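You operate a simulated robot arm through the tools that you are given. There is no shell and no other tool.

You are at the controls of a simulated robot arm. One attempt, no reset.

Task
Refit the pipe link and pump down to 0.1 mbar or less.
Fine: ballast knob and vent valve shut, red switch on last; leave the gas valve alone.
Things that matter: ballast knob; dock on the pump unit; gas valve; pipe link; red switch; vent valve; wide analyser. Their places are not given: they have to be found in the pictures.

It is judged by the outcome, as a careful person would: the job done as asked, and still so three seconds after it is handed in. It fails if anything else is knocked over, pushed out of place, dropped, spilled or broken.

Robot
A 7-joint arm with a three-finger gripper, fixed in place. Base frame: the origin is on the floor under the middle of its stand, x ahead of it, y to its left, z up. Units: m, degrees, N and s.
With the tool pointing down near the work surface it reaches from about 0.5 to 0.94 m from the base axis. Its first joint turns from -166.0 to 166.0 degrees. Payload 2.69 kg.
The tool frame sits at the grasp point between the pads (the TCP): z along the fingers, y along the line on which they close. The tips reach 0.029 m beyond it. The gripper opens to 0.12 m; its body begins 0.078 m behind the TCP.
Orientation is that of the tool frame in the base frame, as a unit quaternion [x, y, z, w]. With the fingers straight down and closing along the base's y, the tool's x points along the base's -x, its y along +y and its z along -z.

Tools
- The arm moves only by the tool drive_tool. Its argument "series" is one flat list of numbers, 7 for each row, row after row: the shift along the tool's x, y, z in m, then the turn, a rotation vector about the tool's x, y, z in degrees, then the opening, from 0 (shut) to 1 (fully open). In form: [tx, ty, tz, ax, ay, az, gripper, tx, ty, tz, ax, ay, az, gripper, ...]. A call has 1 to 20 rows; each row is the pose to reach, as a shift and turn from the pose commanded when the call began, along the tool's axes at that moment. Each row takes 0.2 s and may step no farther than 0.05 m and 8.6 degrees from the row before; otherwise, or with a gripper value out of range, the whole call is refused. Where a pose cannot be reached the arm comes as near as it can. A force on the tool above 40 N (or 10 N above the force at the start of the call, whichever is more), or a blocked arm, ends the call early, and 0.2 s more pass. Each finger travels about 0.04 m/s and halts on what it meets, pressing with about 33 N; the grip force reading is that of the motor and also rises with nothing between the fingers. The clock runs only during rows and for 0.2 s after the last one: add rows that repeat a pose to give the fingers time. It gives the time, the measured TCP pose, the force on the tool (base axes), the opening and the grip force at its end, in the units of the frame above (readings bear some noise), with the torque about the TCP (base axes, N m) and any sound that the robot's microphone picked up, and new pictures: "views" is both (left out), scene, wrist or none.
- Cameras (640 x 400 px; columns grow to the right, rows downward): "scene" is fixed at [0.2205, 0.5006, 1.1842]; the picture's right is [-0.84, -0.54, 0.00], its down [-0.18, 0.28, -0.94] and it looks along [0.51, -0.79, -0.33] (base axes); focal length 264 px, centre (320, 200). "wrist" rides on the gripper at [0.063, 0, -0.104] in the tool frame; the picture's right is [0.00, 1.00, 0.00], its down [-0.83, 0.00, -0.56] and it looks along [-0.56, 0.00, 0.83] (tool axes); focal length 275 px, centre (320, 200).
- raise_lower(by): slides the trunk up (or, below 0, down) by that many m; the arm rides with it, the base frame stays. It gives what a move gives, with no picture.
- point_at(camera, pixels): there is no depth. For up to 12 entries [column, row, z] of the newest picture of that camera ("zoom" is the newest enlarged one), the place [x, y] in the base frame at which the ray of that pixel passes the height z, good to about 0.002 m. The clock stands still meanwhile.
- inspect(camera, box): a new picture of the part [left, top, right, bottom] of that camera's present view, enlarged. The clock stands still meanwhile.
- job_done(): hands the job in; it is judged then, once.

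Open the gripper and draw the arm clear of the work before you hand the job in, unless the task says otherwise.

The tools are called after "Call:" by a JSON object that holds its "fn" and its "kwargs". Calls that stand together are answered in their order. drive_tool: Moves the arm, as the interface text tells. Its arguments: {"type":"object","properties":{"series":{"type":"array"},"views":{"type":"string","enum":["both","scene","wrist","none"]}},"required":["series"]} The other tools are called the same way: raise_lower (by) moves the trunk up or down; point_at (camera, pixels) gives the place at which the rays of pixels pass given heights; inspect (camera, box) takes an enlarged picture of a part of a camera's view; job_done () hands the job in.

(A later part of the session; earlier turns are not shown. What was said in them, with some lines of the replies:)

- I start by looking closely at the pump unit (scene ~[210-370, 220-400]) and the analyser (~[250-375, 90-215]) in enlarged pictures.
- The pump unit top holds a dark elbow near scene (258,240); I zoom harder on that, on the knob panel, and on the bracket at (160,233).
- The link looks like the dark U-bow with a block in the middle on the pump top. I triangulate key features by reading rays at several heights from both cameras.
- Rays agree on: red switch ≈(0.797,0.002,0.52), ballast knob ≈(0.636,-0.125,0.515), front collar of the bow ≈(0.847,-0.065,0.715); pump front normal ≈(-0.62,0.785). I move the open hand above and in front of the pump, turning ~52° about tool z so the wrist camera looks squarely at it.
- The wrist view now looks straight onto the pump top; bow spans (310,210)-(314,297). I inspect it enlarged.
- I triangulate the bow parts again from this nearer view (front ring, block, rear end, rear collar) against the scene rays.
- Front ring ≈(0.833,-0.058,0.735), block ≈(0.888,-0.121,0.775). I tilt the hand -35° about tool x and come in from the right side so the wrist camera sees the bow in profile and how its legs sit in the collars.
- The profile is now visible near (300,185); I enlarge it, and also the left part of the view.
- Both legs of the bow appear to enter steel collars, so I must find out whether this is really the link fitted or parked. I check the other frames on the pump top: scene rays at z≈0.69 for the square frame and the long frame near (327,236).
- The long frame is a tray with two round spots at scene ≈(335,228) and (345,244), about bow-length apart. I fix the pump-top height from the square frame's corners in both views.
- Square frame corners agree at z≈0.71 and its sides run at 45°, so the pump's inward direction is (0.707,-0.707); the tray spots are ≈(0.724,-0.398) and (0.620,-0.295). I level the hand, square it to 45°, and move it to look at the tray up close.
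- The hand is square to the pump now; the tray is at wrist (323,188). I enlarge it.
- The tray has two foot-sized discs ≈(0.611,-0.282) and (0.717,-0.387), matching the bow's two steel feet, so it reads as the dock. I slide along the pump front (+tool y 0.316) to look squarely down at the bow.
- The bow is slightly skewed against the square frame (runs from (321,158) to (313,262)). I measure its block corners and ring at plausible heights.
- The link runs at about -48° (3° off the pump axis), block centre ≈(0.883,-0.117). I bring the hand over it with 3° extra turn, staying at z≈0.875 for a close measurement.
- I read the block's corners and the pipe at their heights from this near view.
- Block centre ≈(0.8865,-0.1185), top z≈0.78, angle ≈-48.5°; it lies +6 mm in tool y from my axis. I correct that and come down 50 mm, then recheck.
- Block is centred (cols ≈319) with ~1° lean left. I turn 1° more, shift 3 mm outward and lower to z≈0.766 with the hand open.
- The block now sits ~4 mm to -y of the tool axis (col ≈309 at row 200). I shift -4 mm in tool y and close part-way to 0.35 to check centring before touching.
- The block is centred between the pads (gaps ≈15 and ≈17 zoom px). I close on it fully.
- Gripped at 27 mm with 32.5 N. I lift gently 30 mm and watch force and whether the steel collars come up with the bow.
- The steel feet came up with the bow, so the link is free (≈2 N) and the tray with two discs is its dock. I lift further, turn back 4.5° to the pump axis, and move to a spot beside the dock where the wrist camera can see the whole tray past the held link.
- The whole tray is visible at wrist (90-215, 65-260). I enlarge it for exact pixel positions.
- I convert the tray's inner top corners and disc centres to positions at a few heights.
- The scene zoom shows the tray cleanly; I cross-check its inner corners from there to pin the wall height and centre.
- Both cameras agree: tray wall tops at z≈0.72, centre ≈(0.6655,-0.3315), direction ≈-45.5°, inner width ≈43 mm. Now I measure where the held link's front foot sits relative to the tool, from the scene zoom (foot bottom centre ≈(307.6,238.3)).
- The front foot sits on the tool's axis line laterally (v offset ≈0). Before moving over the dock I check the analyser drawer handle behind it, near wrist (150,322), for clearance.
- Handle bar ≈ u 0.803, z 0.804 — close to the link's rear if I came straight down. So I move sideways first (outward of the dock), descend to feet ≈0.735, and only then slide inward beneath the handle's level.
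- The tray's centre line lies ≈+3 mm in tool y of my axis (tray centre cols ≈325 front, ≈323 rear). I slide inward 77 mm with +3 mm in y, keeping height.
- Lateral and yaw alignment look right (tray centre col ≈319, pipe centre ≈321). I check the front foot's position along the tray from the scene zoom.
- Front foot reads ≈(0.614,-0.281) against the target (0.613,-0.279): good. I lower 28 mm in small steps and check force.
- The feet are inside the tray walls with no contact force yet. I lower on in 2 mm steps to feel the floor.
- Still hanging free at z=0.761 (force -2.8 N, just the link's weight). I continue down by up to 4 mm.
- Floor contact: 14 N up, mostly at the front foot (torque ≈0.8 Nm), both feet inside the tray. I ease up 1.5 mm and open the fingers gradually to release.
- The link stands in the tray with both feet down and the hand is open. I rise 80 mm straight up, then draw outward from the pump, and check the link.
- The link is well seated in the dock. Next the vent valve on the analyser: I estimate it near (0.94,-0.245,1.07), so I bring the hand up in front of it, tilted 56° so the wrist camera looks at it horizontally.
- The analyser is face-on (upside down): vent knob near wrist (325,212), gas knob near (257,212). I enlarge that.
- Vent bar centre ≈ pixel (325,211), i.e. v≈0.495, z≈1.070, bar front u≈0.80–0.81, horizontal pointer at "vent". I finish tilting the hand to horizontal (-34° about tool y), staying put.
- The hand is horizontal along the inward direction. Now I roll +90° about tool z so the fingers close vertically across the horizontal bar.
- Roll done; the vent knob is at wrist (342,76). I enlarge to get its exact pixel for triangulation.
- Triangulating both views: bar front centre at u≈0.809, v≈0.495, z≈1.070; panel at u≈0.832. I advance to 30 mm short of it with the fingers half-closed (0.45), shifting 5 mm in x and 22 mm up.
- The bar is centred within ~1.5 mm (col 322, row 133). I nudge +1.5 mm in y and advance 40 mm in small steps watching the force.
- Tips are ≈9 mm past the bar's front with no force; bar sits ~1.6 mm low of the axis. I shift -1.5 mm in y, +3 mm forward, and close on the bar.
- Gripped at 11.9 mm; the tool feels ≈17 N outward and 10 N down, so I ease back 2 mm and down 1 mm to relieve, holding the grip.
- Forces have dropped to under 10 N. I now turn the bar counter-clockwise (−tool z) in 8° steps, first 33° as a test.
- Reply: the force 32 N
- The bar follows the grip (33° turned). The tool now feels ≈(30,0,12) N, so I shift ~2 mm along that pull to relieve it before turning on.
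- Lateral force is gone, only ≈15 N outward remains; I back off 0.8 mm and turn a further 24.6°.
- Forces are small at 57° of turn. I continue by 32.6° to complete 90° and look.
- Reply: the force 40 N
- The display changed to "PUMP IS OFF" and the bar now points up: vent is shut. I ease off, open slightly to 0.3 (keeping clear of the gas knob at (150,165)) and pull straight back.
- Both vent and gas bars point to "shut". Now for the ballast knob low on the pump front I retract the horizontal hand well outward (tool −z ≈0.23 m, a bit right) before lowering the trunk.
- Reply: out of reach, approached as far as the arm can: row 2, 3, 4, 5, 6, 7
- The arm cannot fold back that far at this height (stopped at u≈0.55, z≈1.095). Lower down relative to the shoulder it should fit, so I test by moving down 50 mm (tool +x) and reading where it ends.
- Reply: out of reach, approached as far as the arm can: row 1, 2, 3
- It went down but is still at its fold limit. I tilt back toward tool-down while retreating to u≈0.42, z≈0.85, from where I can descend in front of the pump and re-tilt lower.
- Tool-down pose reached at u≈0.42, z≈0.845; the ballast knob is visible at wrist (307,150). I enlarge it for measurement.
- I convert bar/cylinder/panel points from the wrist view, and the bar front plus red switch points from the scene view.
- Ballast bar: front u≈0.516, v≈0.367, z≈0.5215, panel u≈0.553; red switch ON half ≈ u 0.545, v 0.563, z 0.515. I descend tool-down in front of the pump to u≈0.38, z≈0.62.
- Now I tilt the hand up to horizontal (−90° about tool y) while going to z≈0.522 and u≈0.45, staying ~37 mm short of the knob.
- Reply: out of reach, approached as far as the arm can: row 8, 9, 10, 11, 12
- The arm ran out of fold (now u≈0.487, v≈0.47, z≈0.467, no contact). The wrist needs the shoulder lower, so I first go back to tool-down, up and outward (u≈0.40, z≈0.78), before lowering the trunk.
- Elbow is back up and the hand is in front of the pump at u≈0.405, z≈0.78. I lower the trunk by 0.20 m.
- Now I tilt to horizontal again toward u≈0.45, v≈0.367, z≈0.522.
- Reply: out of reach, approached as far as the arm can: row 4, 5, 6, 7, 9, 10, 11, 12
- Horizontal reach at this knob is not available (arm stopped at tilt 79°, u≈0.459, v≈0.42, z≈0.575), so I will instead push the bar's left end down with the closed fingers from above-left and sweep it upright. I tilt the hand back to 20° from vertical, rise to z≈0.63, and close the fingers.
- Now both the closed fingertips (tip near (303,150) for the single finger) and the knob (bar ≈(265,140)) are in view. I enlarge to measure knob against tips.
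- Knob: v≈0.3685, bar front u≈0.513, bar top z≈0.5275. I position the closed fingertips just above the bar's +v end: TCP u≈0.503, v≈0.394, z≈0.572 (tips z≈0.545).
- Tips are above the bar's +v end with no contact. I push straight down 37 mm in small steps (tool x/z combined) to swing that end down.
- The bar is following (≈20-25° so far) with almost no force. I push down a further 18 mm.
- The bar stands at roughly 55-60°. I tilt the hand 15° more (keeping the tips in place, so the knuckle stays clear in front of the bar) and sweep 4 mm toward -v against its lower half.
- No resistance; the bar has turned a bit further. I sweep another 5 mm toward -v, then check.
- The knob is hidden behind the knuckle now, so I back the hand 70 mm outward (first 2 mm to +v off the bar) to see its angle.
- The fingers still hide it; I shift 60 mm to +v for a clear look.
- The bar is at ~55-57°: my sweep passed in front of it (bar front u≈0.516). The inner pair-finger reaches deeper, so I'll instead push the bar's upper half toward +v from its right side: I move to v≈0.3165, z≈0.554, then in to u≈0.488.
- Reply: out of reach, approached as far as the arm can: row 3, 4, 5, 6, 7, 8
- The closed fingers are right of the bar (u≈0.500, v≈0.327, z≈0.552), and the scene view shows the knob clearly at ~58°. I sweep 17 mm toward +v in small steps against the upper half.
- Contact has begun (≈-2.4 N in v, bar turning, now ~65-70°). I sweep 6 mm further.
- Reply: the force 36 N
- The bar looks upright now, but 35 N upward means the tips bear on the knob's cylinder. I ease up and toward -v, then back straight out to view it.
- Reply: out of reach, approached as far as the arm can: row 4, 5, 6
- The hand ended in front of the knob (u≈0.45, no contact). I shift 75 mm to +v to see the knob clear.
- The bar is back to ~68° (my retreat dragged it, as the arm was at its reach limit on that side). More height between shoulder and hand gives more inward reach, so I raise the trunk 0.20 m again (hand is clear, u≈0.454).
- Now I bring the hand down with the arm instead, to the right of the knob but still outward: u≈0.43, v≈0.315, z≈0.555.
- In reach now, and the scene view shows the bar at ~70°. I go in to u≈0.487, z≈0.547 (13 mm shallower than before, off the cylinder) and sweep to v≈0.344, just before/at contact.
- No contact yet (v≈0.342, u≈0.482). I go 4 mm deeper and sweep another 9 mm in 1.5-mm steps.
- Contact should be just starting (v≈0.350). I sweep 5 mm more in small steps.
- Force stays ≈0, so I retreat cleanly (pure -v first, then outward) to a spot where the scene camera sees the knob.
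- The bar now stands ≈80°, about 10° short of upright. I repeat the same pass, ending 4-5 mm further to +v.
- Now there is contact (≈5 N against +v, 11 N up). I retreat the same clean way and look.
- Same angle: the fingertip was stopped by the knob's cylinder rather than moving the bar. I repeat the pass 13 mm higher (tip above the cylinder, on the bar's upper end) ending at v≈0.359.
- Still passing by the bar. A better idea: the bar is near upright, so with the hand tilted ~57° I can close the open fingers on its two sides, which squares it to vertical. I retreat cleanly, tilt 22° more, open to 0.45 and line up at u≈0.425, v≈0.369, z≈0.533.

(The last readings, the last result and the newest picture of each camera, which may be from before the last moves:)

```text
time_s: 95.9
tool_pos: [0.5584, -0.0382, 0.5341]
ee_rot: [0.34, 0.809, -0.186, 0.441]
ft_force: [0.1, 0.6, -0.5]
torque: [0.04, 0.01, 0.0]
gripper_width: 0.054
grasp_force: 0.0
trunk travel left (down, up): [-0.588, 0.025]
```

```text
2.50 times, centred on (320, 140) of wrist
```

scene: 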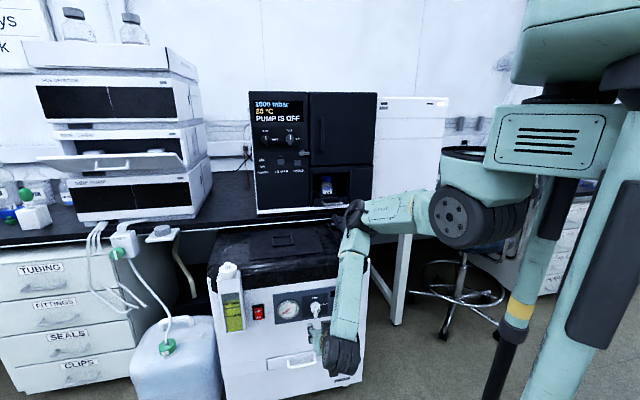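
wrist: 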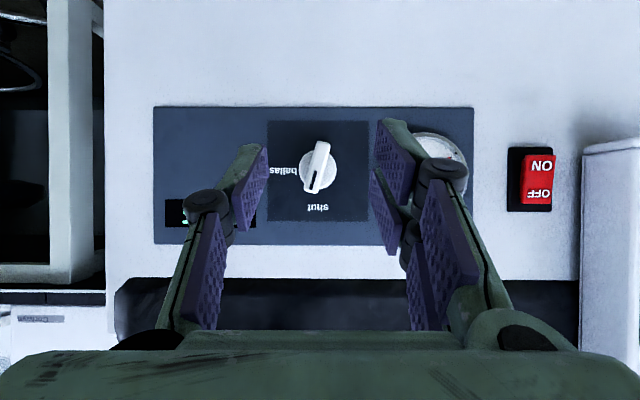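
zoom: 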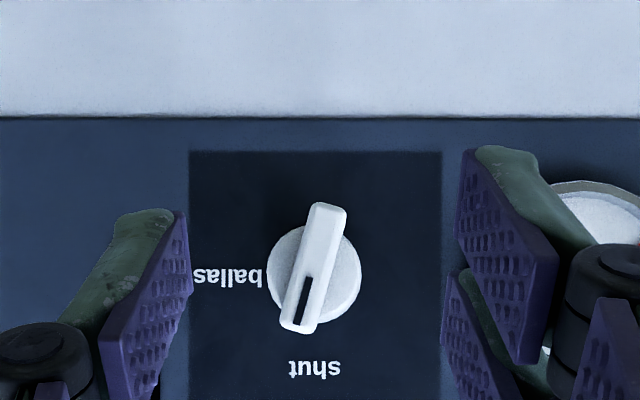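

Face-on view: knob centred at col 318 (v≈0.366, z≈0.516), bar ≈15° short of upright. I narrow the opening to 0.33 and advance toward u≈0.49 with small y/z corrections.

Call:
{"fn": "drive_tool", "kwargs": {"series": [-0.008, -0.0014, 0.0165, 0, 0, 0, 0.33, -0.0165, -0.0014, 0.0315, 0, 0, 0, 0.33, -0.025, -0.0014, 0.046, 0, 0, 0, 0.33, -0.0333, -0.0014, 0.0594, 0, 0, 0, 0.33, -0.0333, -0.0014, 0.0594, 0, 0, 0, 0.33], "views": "both"}}

Call:
{"fn": "inspect", "kwargs": {"camera": "wrist", "box": [220, 100, 420, 260]}}

```text
time_s: 97.1
tool_pos: [0.6107, -0.0842, 0.5331]
ee_rot: [0.342, 0.81, -0.188, 0.438]
ft_force: [-0.4, -0.3, -0.2]
torque: [0.01, -0.02, -0.02]
gripper_width: 0.0395
grasp_force: 0.0
out of reach, approached as far as the arm can: row 2, 3, 4, 5
trunk travel left (down, up): [-0.588, 0.025]
```

scene: 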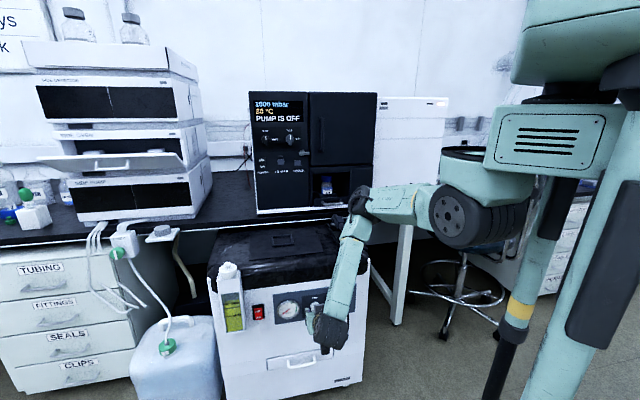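
wrist: 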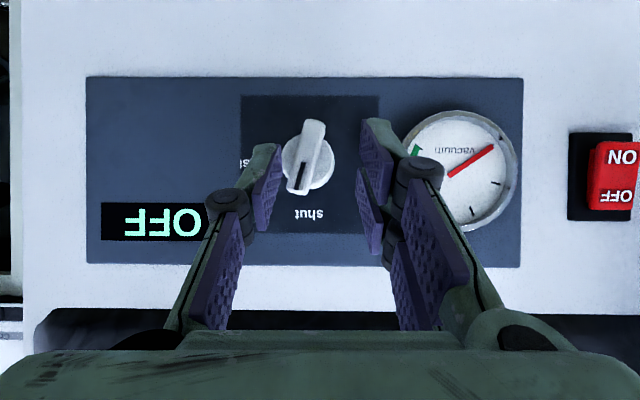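

```text
2.50 times, centred on (320, 180) of wrist
```

zoom: 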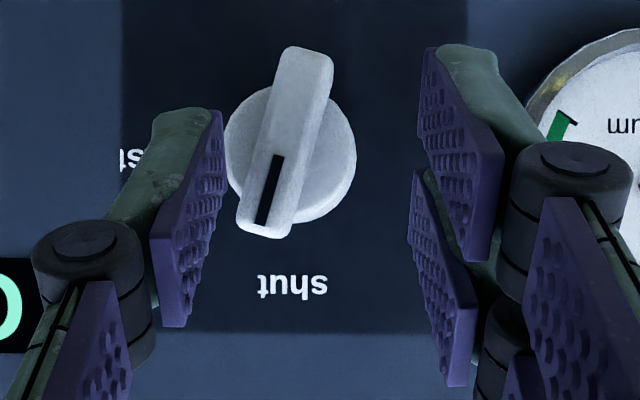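

The arm drifted ~6 mm to +v at its reach limit (knob now at col 308). I correct −6.4 mm in y, tilt back 5° to gain reach, and go 6 mm deeper.

Call:
{"fn": "drive_tool", "kwargs": {"series": [0, -0.0035, 0, 0, 2.5, 0, 0.33, 0, -0.0064, 0, 0, 5, 0, 0.33, -0.0032, -0.0064, 0.005, 0, 5, 0, 0.33, -0.0032, -0.0064, 0.005, 0, 5, 0, 0.33], "views": "wrist"}}

Call:
{"fn": "inspect", "kwargs": {"camera": "wrist", "box": [220, 100, 420, 260]}}

```text
time_s: 98.1
tool_pos: [0.6119, -0.0932, 0.5318]
ee_rot: [0.349, 0.828, -0.172, 0.405]
ft_force: [-0.2, 0.1, -0.1]
torque: [-0.02, 0.04, -0.02]
gripper_width: 0.0396
grasp_force: 0.1
trunk travel left (down, up): [-0.588, 0.025]
```

wrist: 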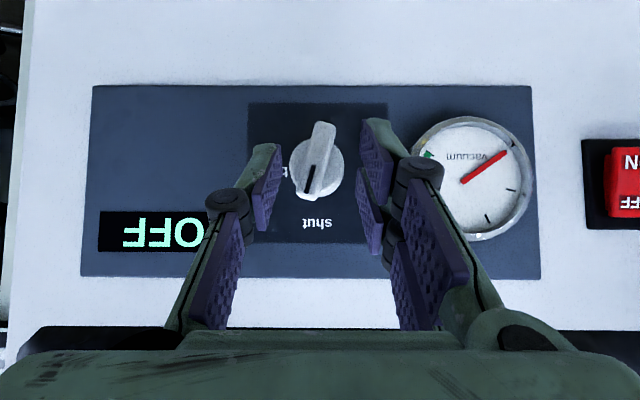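

```text
2.50 times, centred on (320, 180) of wrist
```

zoom: 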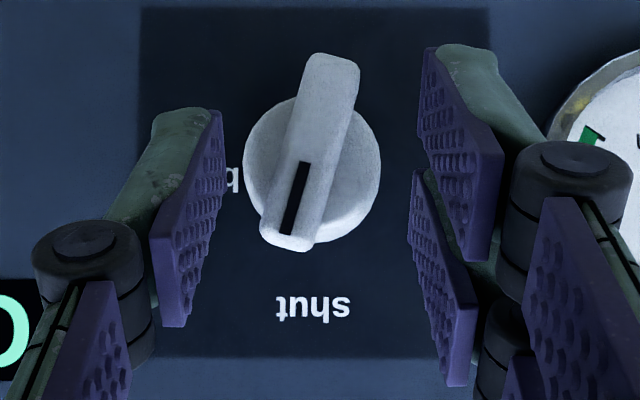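

Knob nearly centred (col 317) and in reach. The single finger (right side) should act on the bar's upper half only, so I raise 10 mm, shift −1.5 mm, and close in steps to 12 mm (0.10), which should bring the bar upright.

Call:
{"fn": "drive_tool", "kwargs": {"series": [-0.0045, -0.0015, -0.002, 0, 0, 0, 0.33, -0.0091, -0.0015, -0.0045, 0, 0, 0, 0.33, -0.0091, -0.0015, -0.0045, 0, 0, 0, 0.25, -0.0091, -0.0015, -0.0045, 0, 0, 0, 0.18, -0.0091, -0.0015, -0.0045, 0, 0, 0, 0.13, -0.0091, -0.0015, -0.0045, 0, 0, 0, 0.1, -0.0091, -0.0015, -0.0045, 0, 0, 0, 0.1, -0.0091, -0.0015, -0.0045, 0, 0, 0, 0.1], "views": "wrist"}}

Call:
{"fn": "inspect", "kwargs": {"camera": "wrist", "box": [220, 80, 420, 240]}}

```text
time_s: 99.9
tool_pos: [0.6126, -0.0956, 0.5417]
ee_rot: [0.348, 0.828, -0.171, 0.404]
ft_force: [-0.2, -1.5, 1.0]
torque: [-0.01, 0.01, -0.02]
gripper_width: 0.0124
grasp_force: 0.5
trunk travel left (down, up): [-0.588, 0.025]
```

wrist: 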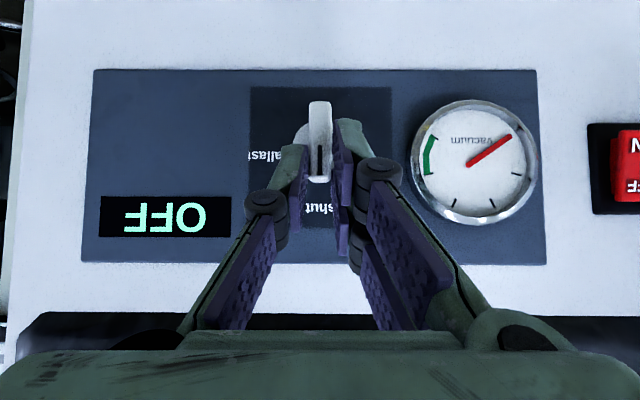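

```text
2.50 times, centred on (320, 160) of wrist
```

zoom: 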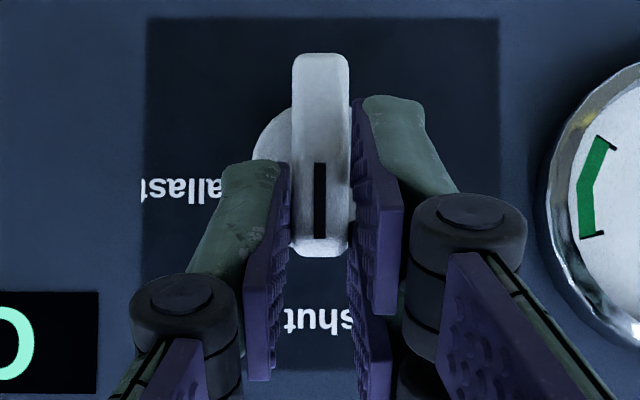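

The bar is now exactly upright between the pads. I open to 0.33 in place and back straight out.

Call:
{"fn": "drive_tool", "kwargs": {"series": [0, 0, 0, 0, 0, 0, 0.2, 0, 0, 0, 0, 0, 0, 0.33, 0, 0, 0, 0, 0, 0, 0.33, 0.0122, 0, -0.0158, 0, 0, 0, 0.33, 0.0245, 0, -0.0316, 0, 0, 0, 0.33, 0.0367, 0, -0.0475, 0, 0, 0, 0.33, 0.0489, 0, -0.0633, 0, 0, 0, 0.33, 0.0489, 0, -0.0633, 0, 0, 0, 0.33], "views": "both"}}

Call:
{"fn": "inspect", "kwargs": {"camera": "wrist", "box": [220, 60, 420, 220]}}

```text
time_s: 101.7
tool_pos: [0.5549, -0.0392, 0.5426]
ee_rot: [0.348, 0.828, -0.172, 0.404]
ft_force: [-0.7, 0.1, -0.2]
torque: [-0.03, 0.0, -0.02]
gripper_width: 0.0391
grasp_force: 0.1
trunk travel left (down, up): [-0.588, 0.025]
```

scene: 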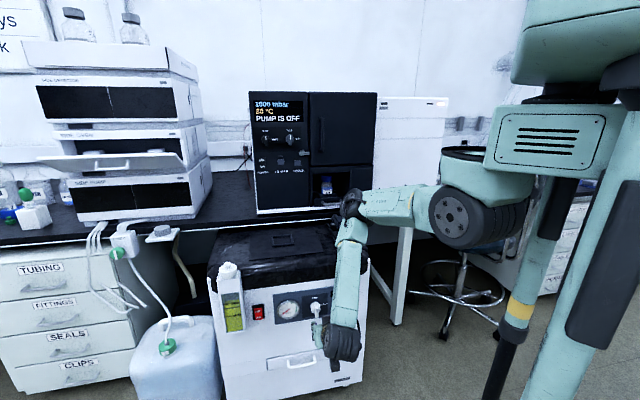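
wrist: 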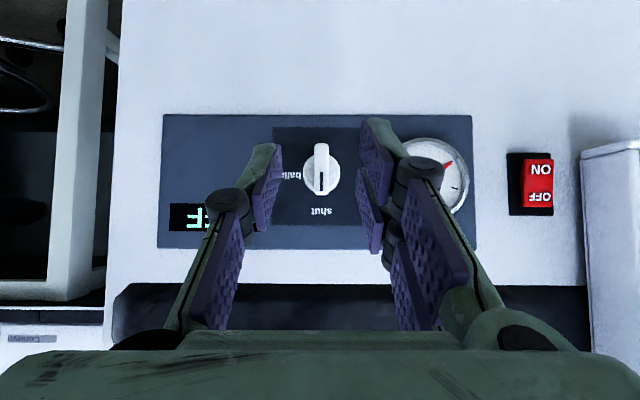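

```text
2.50 times, centred on (320, 140) of wrist
```

zoom: 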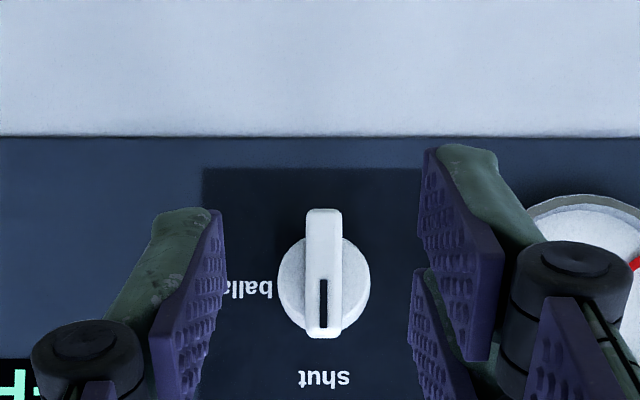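

Ballast knob is at "shut". Now the red switch last: its ON half (wrist (540,168)) works out at v≈0.559, z≈0.504–0.525. I close the fingers and move in front of it (u≈0.44, v≈0.549, z≈0.506), clear of the oil tank at v≥0.608.

Call:
{"fn": "drive_tool", "kwargs": {"series": [0, 0.037, 0, 0, 0, 0, 0.2, 0, 0.074, 0, 0, 0, 0, 0.1, 0.004, 0.111, 0.009, 0, 0, 0, 0, 0.01, 0.148, 0.022, 0, 0, 0, 0, 0.0167, 0.1843, 0.0382, 0, 0, 0, 0, 0.0167, 0.1843, 0.0382, 0, 0, 0, 0], "views": "both"}}

Call:
{"fn": "inspect", "kwargs": {"camera": "wrist", "box": [240, 60, 440, 220]}}

Call:
{"fn": "inspect", "kwargs": {"camera": "scene", "box": [230, 260, 330, 340]}}

```text
time_s: 103.1
tool_pos: [0.7036, 0.077, 0.5047]
ee_rot: [0.348, 0.828, -0.171, 0.404]
ft_force: [-0.2, 0.2, -0.4]
torque: [0.01, 0.04, -0.02]
gripper_width: 0.0
grasp_force: 28.7
trunk travel left (down, up): [-0.588, 0.025]
```

scene: 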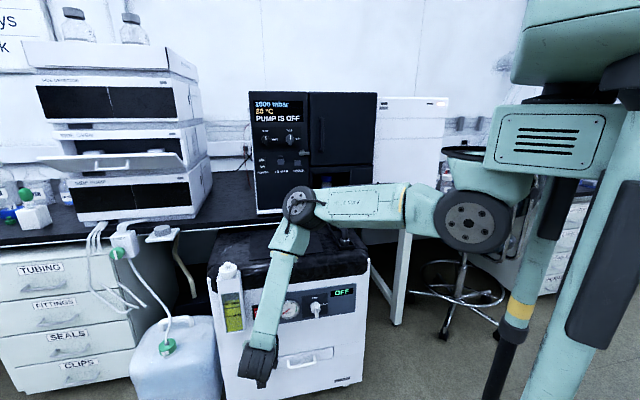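
wrist: 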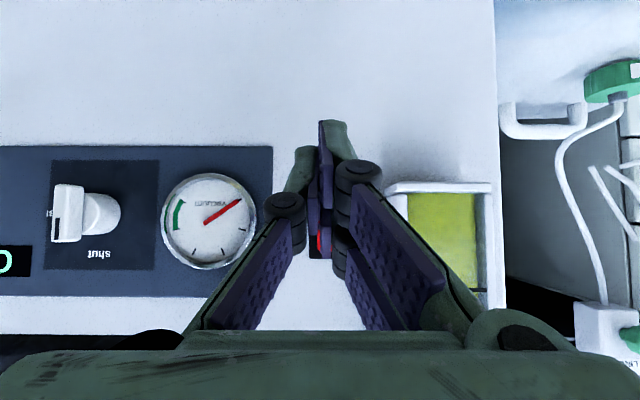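

```text
2.50 times, centred on (340, 140) of wrist
```

zoom: 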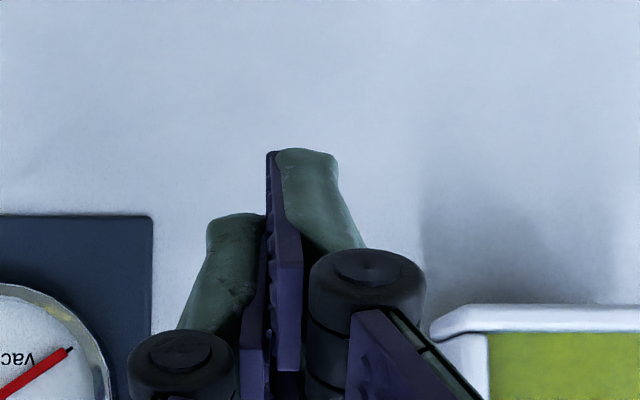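

```text
5.00 times, centred on (280, 300) of scene
```

zoom: 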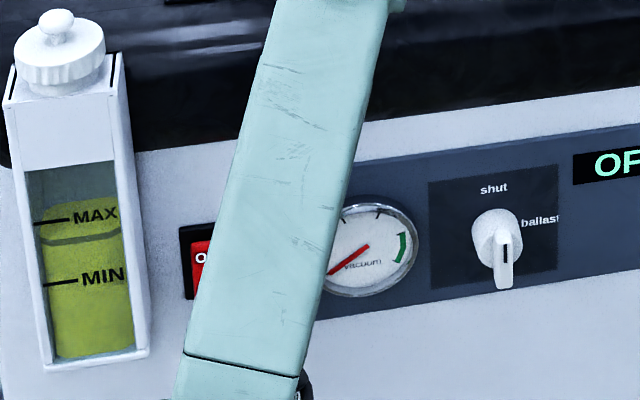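

Hand is in front of the switch (u≈0.443, v≈0.552, z≈0.505), clear of tank and gauge. I advance 49 mm to just short of the expected contact, shifting −3 mm in y.

Call:
{"fn": "drive_tool", "kwargs": {"series": [-0.0092, -0.003, 0.0119, 0, 0, 0, 0, -0.0183, -0.003, 0.0237, 0, 0, 0, 0, -0.0245, -0.003, 0.0316, 0, 0, 0, 0, -0.03, -0.003, 0.0388, 0, 0, 0, 0, -0.03, -0.003, 0.0388, 0, 0, 0, 0], "views": "both"}}

Call:
{"fn": "inspect", "kwargs": {"camera": "wrist", "box": [240, 90, 440, 290]}}

```text
time_s: 104.3
tool_pos: [0.7349, 0.0376, 0.505]
ee_rot: [0.348, 0.828, -0.171, 0.405]
ft_force: [0.3, 0.7, 0.7]
torque: [0.02, 0.01, -0.02]
gripper_width: 0.0
grasp_force: 28.5
trunk travel left (down, up): [-0.588, 0.025]
```

scene: 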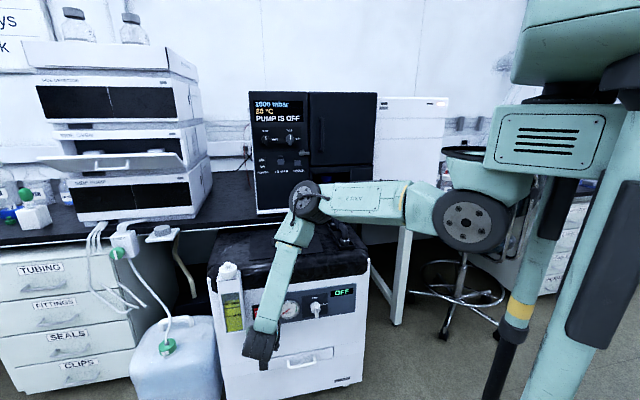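
wrist: 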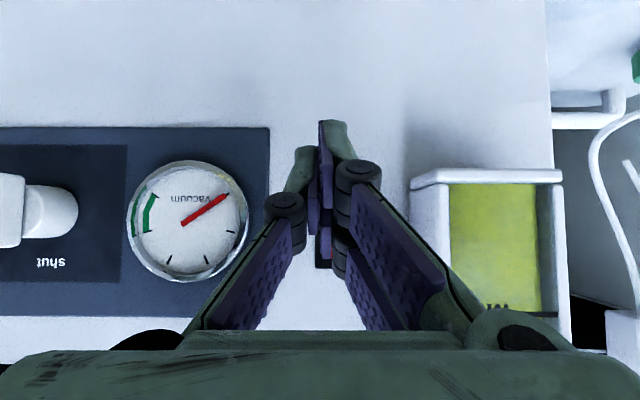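

```text
2.00 times, centred on (340, 190) of wrist
```

zoom: 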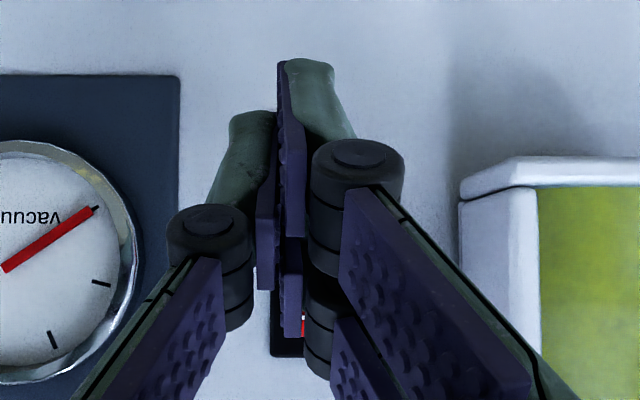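

Alignment is right: inner finger at v≈0.555 over the switch, z≈0.511. I advance in 1.5-2 mm steps and watch for contact.

Call:
{"fn": "drive_tool", "kwargs": {"series": [-0.0012, 0, 0.0016, 0, 0, 0, 0, -0.0024, 0, 0.0032, 0, 0, 0, 0, -0.0037, 0, 0.0047, 0, 0, 0, 0, -0.0037, 0, 0.0047, 0, 0, 0, 0], "views": "none"}}

```text
time_s: 105.3
tool_pos: [0.7371, 0.0355, 0.5055]
ee_rot: [0.348, 0.828, -0.171, 0.404]
ft_force: [0.3, -0.6, -0.5]
torque: [-0.01, 0.0, 0.01]
gripper_width: 0.0
grasp_force: 28.3
trunk travel left (down, up): [-0.588, 0.025]
```

No contact yet at u≈0.496. I advance another 6 mm in 1.5 mm steps.

Call:
{"fn": "drive_tool", "kwargs": {"series": [-0.0009, 0, 0.0012, 0, 0, 0, 0, -0.0018, 0, 0.0024, 0, 0, 0, 0, -0.0028, 0, 0.0036, 0, 0, 0, 0, -0.0037, 0, 0.0047, 0, 0, 0, 0, -0.0037, 0, 0.0047, 0, 0, 0, 0], "views": "none"}}

```text
time_s: 106.5
tool_pos: [0.7406, 0.0301, 0.5054]
ee_rot: [0.348, 0.827, -0.173, 0.405]
ft_force: [-0.3, -0.3, -0.2]
torque: [0.01, -0.01, 0.0]
gripper_width: 0.0
grasp_force: 29.1
trunk travel left (down, up): [-0.588, 0.025]
```

Still free at u≈0.502. I continue 5 mm more, again watching force, and take pictures.

Call:
{"fn": "drive_tool", "kwargs": {"series": [-0.0009, 0, 0.0012, 0, 0, 0, 0, -0.0018, 0, 0.0024, 0, 0, 0, 0, -0.0031, 0, 0.004, 0, 0, 0, 0, -0.0031, 0, 0.004, 0, 0, 0, 0], "views": "both"}}

Call:
{"fn": "inspect", "kwargs": {"camera": "wrist", "box": [240, 90, 440, 290]}}

Call:
{"fn": "inspect", "kwargs": {"camera": "scene", "box": [230, 270, 310, 340]}}

```text
time_s: 107.5
tool_pos: [0.7445, 0.0269, 0.5051]
ee_rot: [0.348, 0.828, -0.172, 0.405]
ft_force: [0.1, -0.6, 0.0]
torque: [0.0, -0.01, 0.03]
gripper_width: 0.0
grasp_force: 28.3
trunk travel left (down, up): [-0.588, 0.025]
```

scene: 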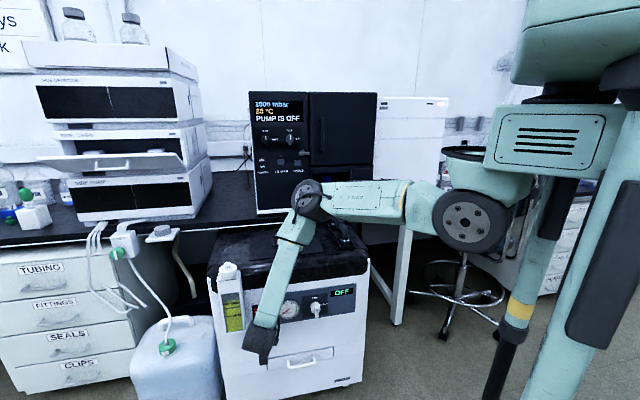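
wrist: 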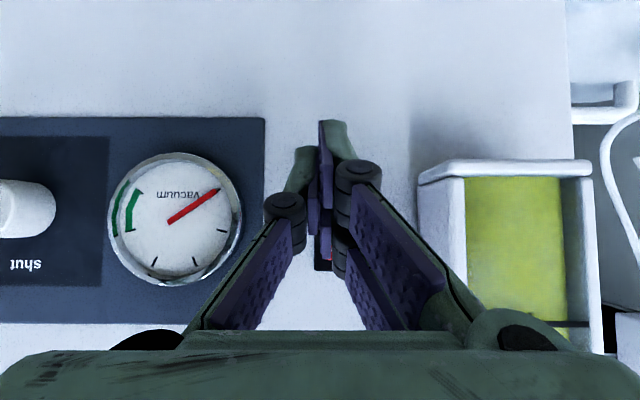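

```text
2.00 times, centred on (340, 190) of wrist
```

zoom: 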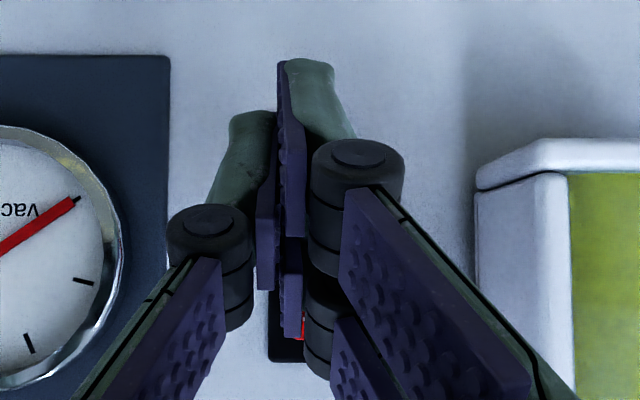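

```text
5.71 times, centred on (270, 305) of scene
```

zoom: 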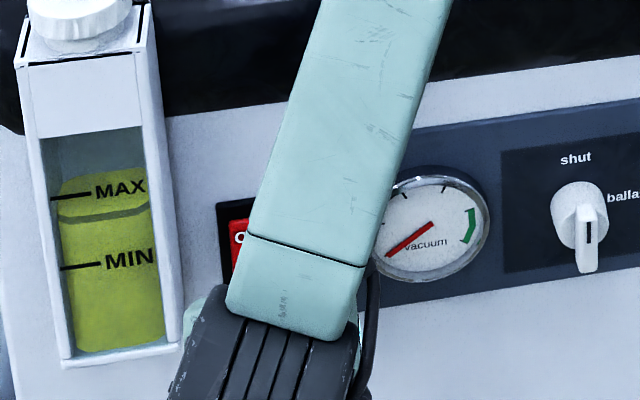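

No contact yet at u≈0.507; the panel here is ≈0.556. I continue in 1.5 mm steps up to 7 mm.

Call:
{"fn": "drive_tool", "kwargs": {"series": [-0.0009, 0, 0.0012, 0, 0, 0, 0, -0.0018, 0, 0.0024, 0, 0, 0, 0, -0.0028, 0, 0.0036, 0, 0, 0, 0, -0.0037, 0, 0.0047, 0, 0, 0, 0, -0.0043, 0, 0.0055, 0, 0, 0, 0, -0.0043, 0, 0.0055, 0, 0, 0, 0], "views": "none"}}

```text
time_s: 108.9
tool_pos: [0.7505, 0.0223, 0.5062]
ee_rot: [0.348, 0.828, -0.171, 0.404]
ft_force: [0.2, 0.6, -0.1]
torque: [-0.01, -0.02, 0.01]
gripper_width: 0.0
grasp_force: 28.3
trunk travel left (down, up): [-0.588, 0.025]
```

Still free at u≈0.515. I continue another 6 mm in 1.5 mm steps.

Call:
{"fn": "drive_tool", "kwargs": {"series": [-0.0009, 0, 0.0012, 0, 0, 0, 0, -0.0018, 0, 0.0024, 0, 0, 0, 0, -0.0028, 0, 0.0036, 0, 0, 0, 0, -0.0037, 0, 0.0047, 0, 0, 0, 0, -0.0037, 0, 0.0047, 0, 0, 0, 0], "views": "both"}}

Call:
{"fn": "inspect", "kwargs": {"camera": "wrist", "box": [240, 90, 440, 290]}}

```text
time_s: 110.0
tool_pos: [0.7498, 0.0226, 0.5022]
ee_rot: [0.347, 0.831, -0.169, 0.4]
ft_force: [-2.2, 2.2, -1.8]
torque: [0.04, 0.05, 0.05]
gripper_width: 0.0002
grasp_force: 28.6
trunk travel left (down, up): [-0.588, 0.025]
stopped in row 5: the force on the tool passed its limit at 41 N (the readings are from after the stop); the commanded pose is now the measured one
```

scene: 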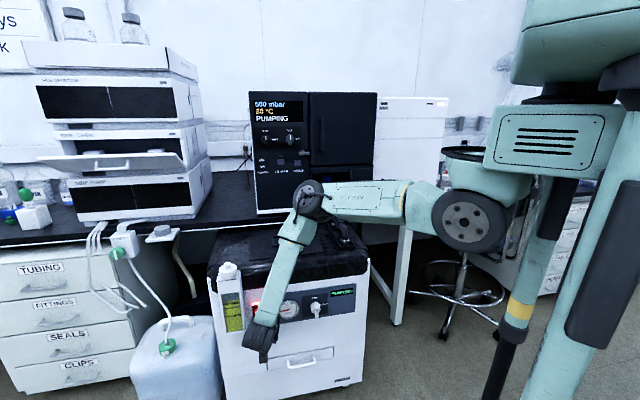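
wrist: 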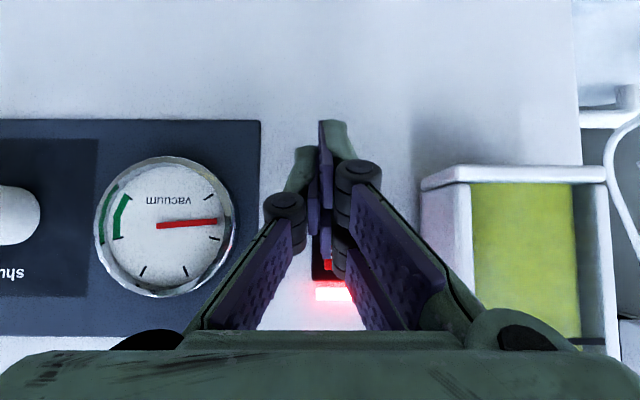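

```text
2.00 times, centred on (340, 190) of wrist
```

zoom: 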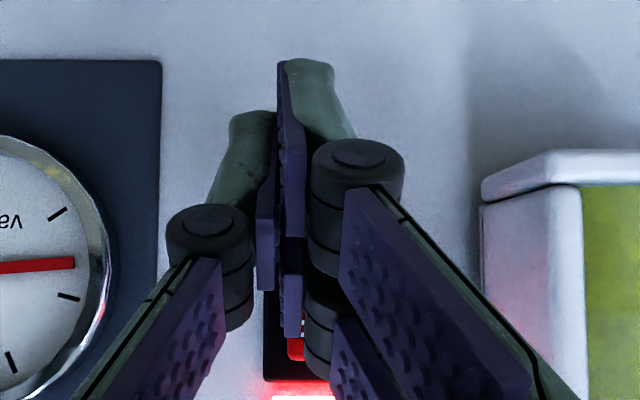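

The switch clicked over: red glow, display reads "PUMPING" with pressure falling. I back straight out 90 mm without touching anything else.

Call:
{"fn": "drive_tool", "kwargs": {"series": [0.006, 0, -0.0079, 0, 0, 0, 0, 0.0183, 0, -0.0237, 0, 0, 0, 0, 0.0306, 0, -0.0396, 0, 0, 0, 0, 0.0428, 0, -0.0554, 0, 0, 0, 0, 0.055, 0, -0.0712, 0, 0, 0, 0, 0.055, 0, -0.0712, 0, 0, 0, 0.2], "views": "both"}}

Call:
{"fn": "inspect", "kwargs": {"camera": "scene", "box": [245, 90, 325, 150]}}

Call:
{"fn": "inspect", "kwargs": {"camera": "scene", "box": [220, 265, 360, 345]}}

```text
time_s: 111.5
tool_pos: [0.6912, 0.0873, 0.5033]
ee_rot: [0.348, 0.83, -0.17, 0.401]
ft_force: [-0.5, -0.1, 0.1]
torque: [-0.06, 0.0, 0.0]
gripper_width: 0.0237
grasp_force: 0.4
trunk travel left (down, up): [-0.588, 0.025]
```

scene: 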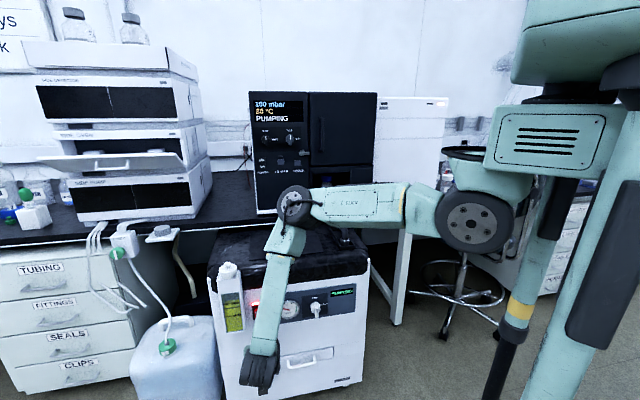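
wrist: 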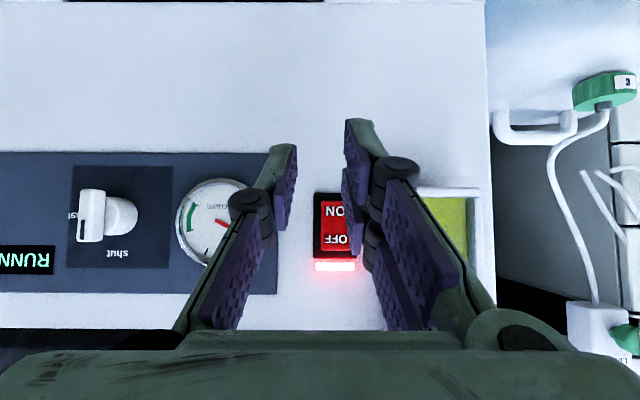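

```text
6.67 times, centred on (285, 120) of scene
```

zoom: 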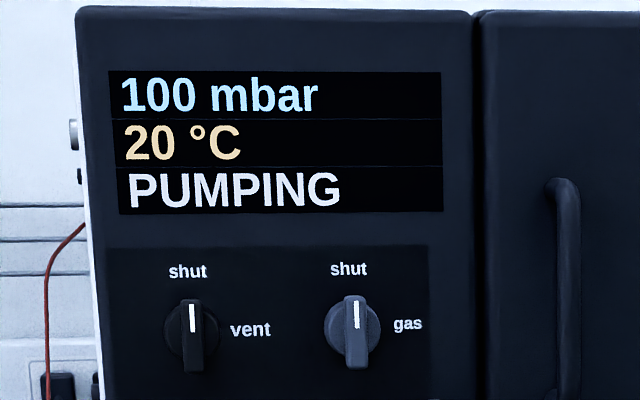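

```text
4.57 times, centred on (290, 305) of scene
```

zoom: 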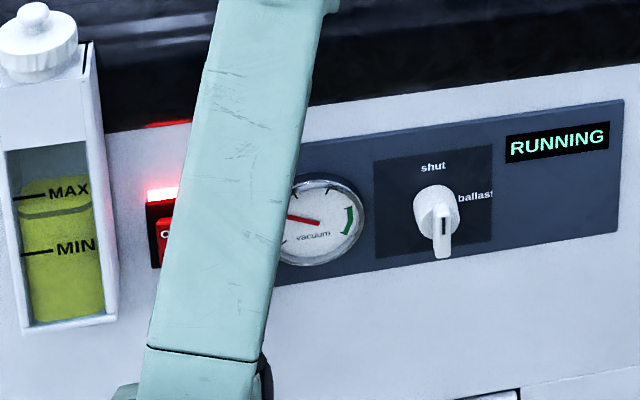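

"RUNNING" and 100 mbar and falling; all valves as asked. I open the gripper and draw the arm up and outward while the pressure keeps dropping.

Call:
{"fn": "drive_tool", "kwargs": {"series": [-0.02, 0, -0.035, 0, 6.5, 0, 0.3, -0.047, 0, -0.065, 0, 13, 0, 0.4, -0.074, 0, -0.092, 0, 19.5, 0, 0.6, -0.1, 0, -0.12, 0, 26, 0, 0.8, -0.127, 0, -0.147, 0, 32.5, 0, 1, -0.154, 0, -0.173, 0, 39, 0, 1, -0.18, 0, -0.198, 0, 45.5, 0, 1, -0.207, 0, -0.223, 0, 52, 0, 1, -0.207, 0, -0.223, 0, 52, 0, 1, -0.207, 0, -0.223, 0, 52, 0, 1, -0.207, 0, -0.223, 0, 52, 0, 1, -0.207, 0, -0.223, 0, 52, 0, 1], "views": "both"}}

Call:
{"fn": "inspect", "kwargs": {"camera": "scene", "box": [245, 90, 325, 150]}}

Call:
{"fn": "inspect", "kwargs": {"camera": "scene", "box": [220, 205, 380, 345]}}

```text
time_s: 114.0
tool_pos: [0.6585, 0.1184, 0.8062]
ee_rot: [0.387, 0.922, -0.001, -0.004]
ft_force: [-0.2, -0.2, 0.0]
torque: [0.0, -0.02, 0.0]
gripper_width: 0.1199
grasp_force: 0.1
trunk travel left (down, up): [-0.588, 0.025]
```

scene: 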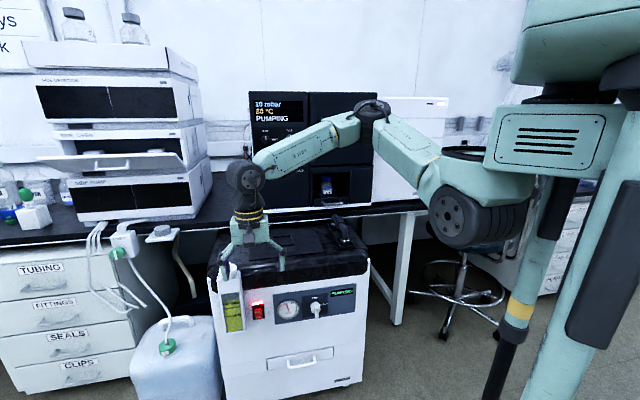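
wrist: 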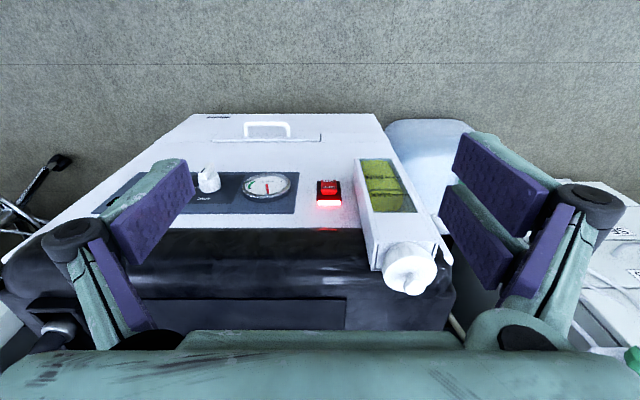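

```text
6.67 times, centred on (285, 120) of scene
```

zoom: 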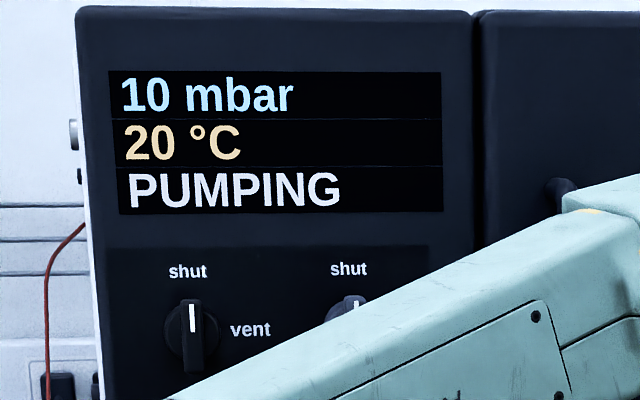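

```text
2.86 times, centred on (300, 275) of scene
```

zoom: 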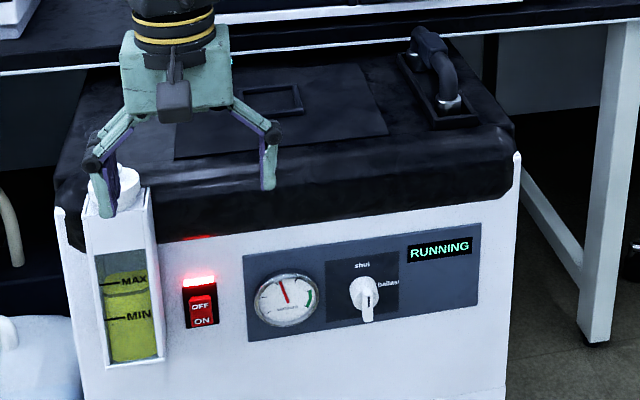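

10 mbar and falling; link, knob and switch all look right. I raise the arm clear, back toward its starting place, and let time run.

Call:
{"fn": "drive_tool", "kwargs": {"series": [0.005, 0, -0.04, 0, 0, 0, 1, 0.012, 0, -0.08, 0, 0, 0, 1, 0.02, -0.01, -0.12, 0, 0, 0, 1, 0.032, -0.025, -0.16, 0, 0, 0, 1, 0.046, -0.042, -0.2, 0, 0, 0, 1, 0.06, -0.06, -0.235, 0, 0, 0, 1, 0.075, -0.08, -0.27, 0, 0, 0, 1, 0.09, -0.1, -0.295, 0, 0, 0, 1, 0.105, -0.12, -0.315, 0, 0, 0, 1, 0.12, -0.14, -0.33, 0, 0, 0, 1, 0.1344, -0.1604, -0.344, 0, 0, 0, 1, 0.1344, -0.1604, -0.344, 0, 0, 0, 1, 0.1344, -0.1604, -0.344, 0, 0, 0, 1, 0.1344, -0.1604, -0.344, 0, 0, 0, 1, 0.1344, -0.1604, -0.344, 0, 0, 0, 1, 0.1344, -0.1604, -0.344, 0, 0, 0, 1], "views": "both"}}

Call:
{"fn": "inspect", "kwargs": {"camera": "scene", "box": [245, 90, 325, 150]}}

Call:
{"fn": "inspect", "kwargs": {"camera": "scene", "box": [210, 205, 380, 345]}}

```text
time_s: 117.5
tool_pos: [0.4503, 0.1054, 1.1514]
ee_rot: [0.386, 0.922, 0.0, -0.004]
ft_force: [-0.7, -0.7, -0.4]
torque: [-0.01, 0.03, -0.02]
gripper_width: 0.1199
grasp_force: 0.1
trunk travel left (down, up): [-0.588, 0.025]
```

scene: 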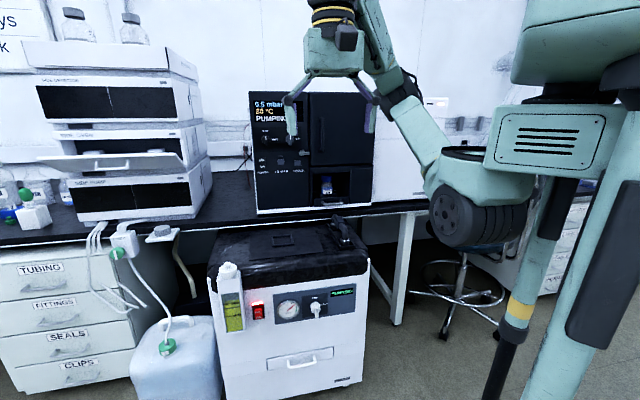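
wrist: 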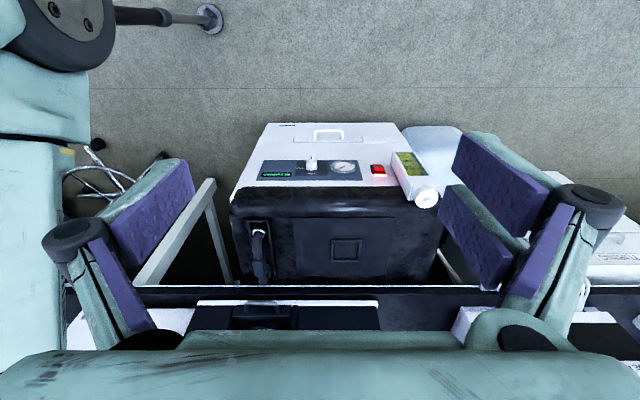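

```text
6.67 times, centred on (285, 120) of scene
```

zoom: 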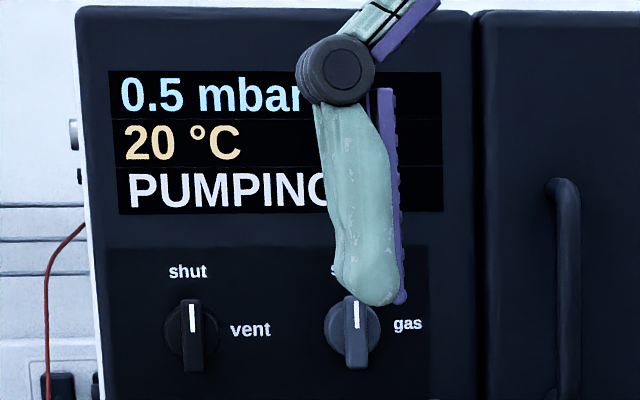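

```text
2.86 times, centred on (295, 275) of scene
```

zoom: 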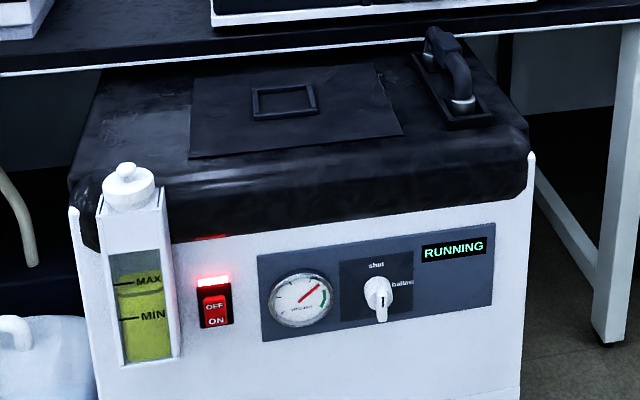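

0.5 mbar and still falling; arm is clear with the gripper open. I hold still for 4 s more and re-read the display.

Call:
{"fn": "drive_tool", "kwargs": {"series": [0.01, -0.01, 0, 0, 0, 0, 1, 0.02, -0.02, 0, 0, 0, 0, 1, 0.02, -0.02, 0, 0, 0, 0, 1, 0.02, -0.02, 0, 0, 0, 0, 1, 0.02, -0.02, 0, 0, 0, 0, 1, 0.02, -0.02, 0, 0, 0, 0, 1, 0.02, -0.02, 0, 0, 0, 0, 1, 0.02, -0.02, 0, 0, 0, 0, 1, 0.02, -0.02, 0, 0, 0, 0, 1, 0.02, -0.02, 0, 0, 0, 0, 1, 0.02, -0.02, 0, 0, 0, 0, 1, 0.02, -0.02, 0, 0, 0, 0, 1, 0.02, -0.02, 0, 0, 0, 0, 1, 0.02, -0.02, 0, 0, 0, 0, 1, 0.02, -0.02, 0, 0, 0, 0, 1, 0.02, -0.02, 0, 0, 0, 0, 1, 0.02, -0.02, 0, 0, 0, 0, 1, 0.02, -0.02, 0, 0, 0, 0, 1, 0.02, -0.02, 0, 0, 0, 0, 1, 0.02, -0.02, 0, 0, 0, 0, 1], "views": "scene"}}

Call:
{"fn": "inspect", "kwargs": {"camera": "scene", "box": [245, 90, 325, 150]}}

```text
time_s: 121.7
tool_pos: [0.4208, 0.1037, 1.1519]
ee_rot: [0.387, 0.922, -0.001, -0.004]
ft_force: [-1.0, 0.6, -0.5]
torque: [-0.04, 0.02, 0.0]
gripper_width: 0.1202
grasp_force: 0.1
trunk travel left (down, up): [-0.588, 0.025]
```

scene: 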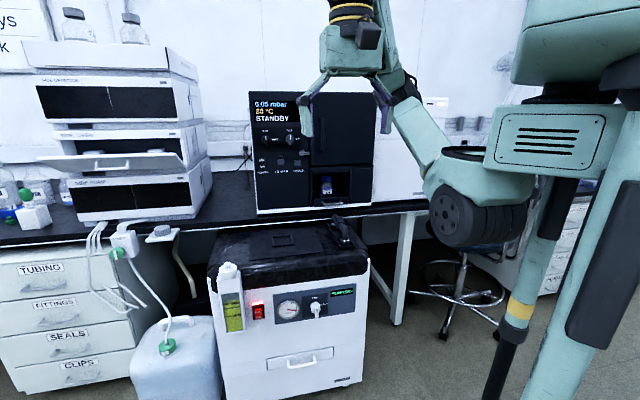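

```text
6.67 times, centred on (285, 120) of scene
```

zoom: 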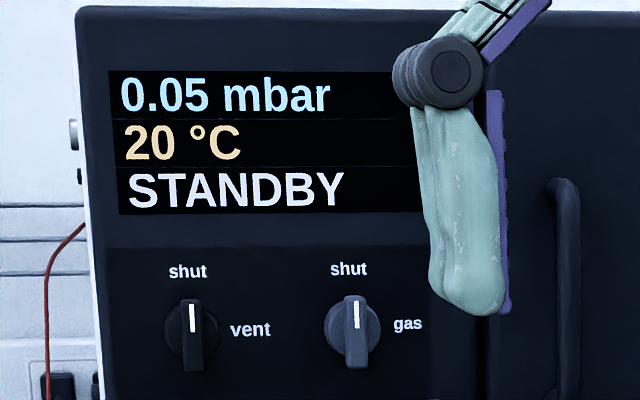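

The display reads 0.05 mbar, STANDBY. Vent and ballast are shut, the gas valve is untouched, the link is docked, the switch is on, and the arm is clear with the gripper open. I hand the job in.

Call:
{"fn": "job_done", "kwargs": {}}

```text
The job is handed in.
```

The pipe link is back in its dock on the pump unit. The pump has taken the system down to 0.05 mbar, below the 0.1 mbar you asked for. The analyser showed STANDBY when I handed the job in.

- **Vent valve:** turned to shut; the analyser stopped showing VENTED.
- **Ballast knob:** turned to shut. It took several pushes before the bar stood upright.
- **Red switch:** pressed on last, after both valves were shut. The press stopped on the arm's 41 N force limit as the switch went over; the pump then showed RUNNING.
- **Gas valve:** not touched; it still points to shut.

I saw nothing else knocked or moved. The gripper is open and the arm is clear of the work.
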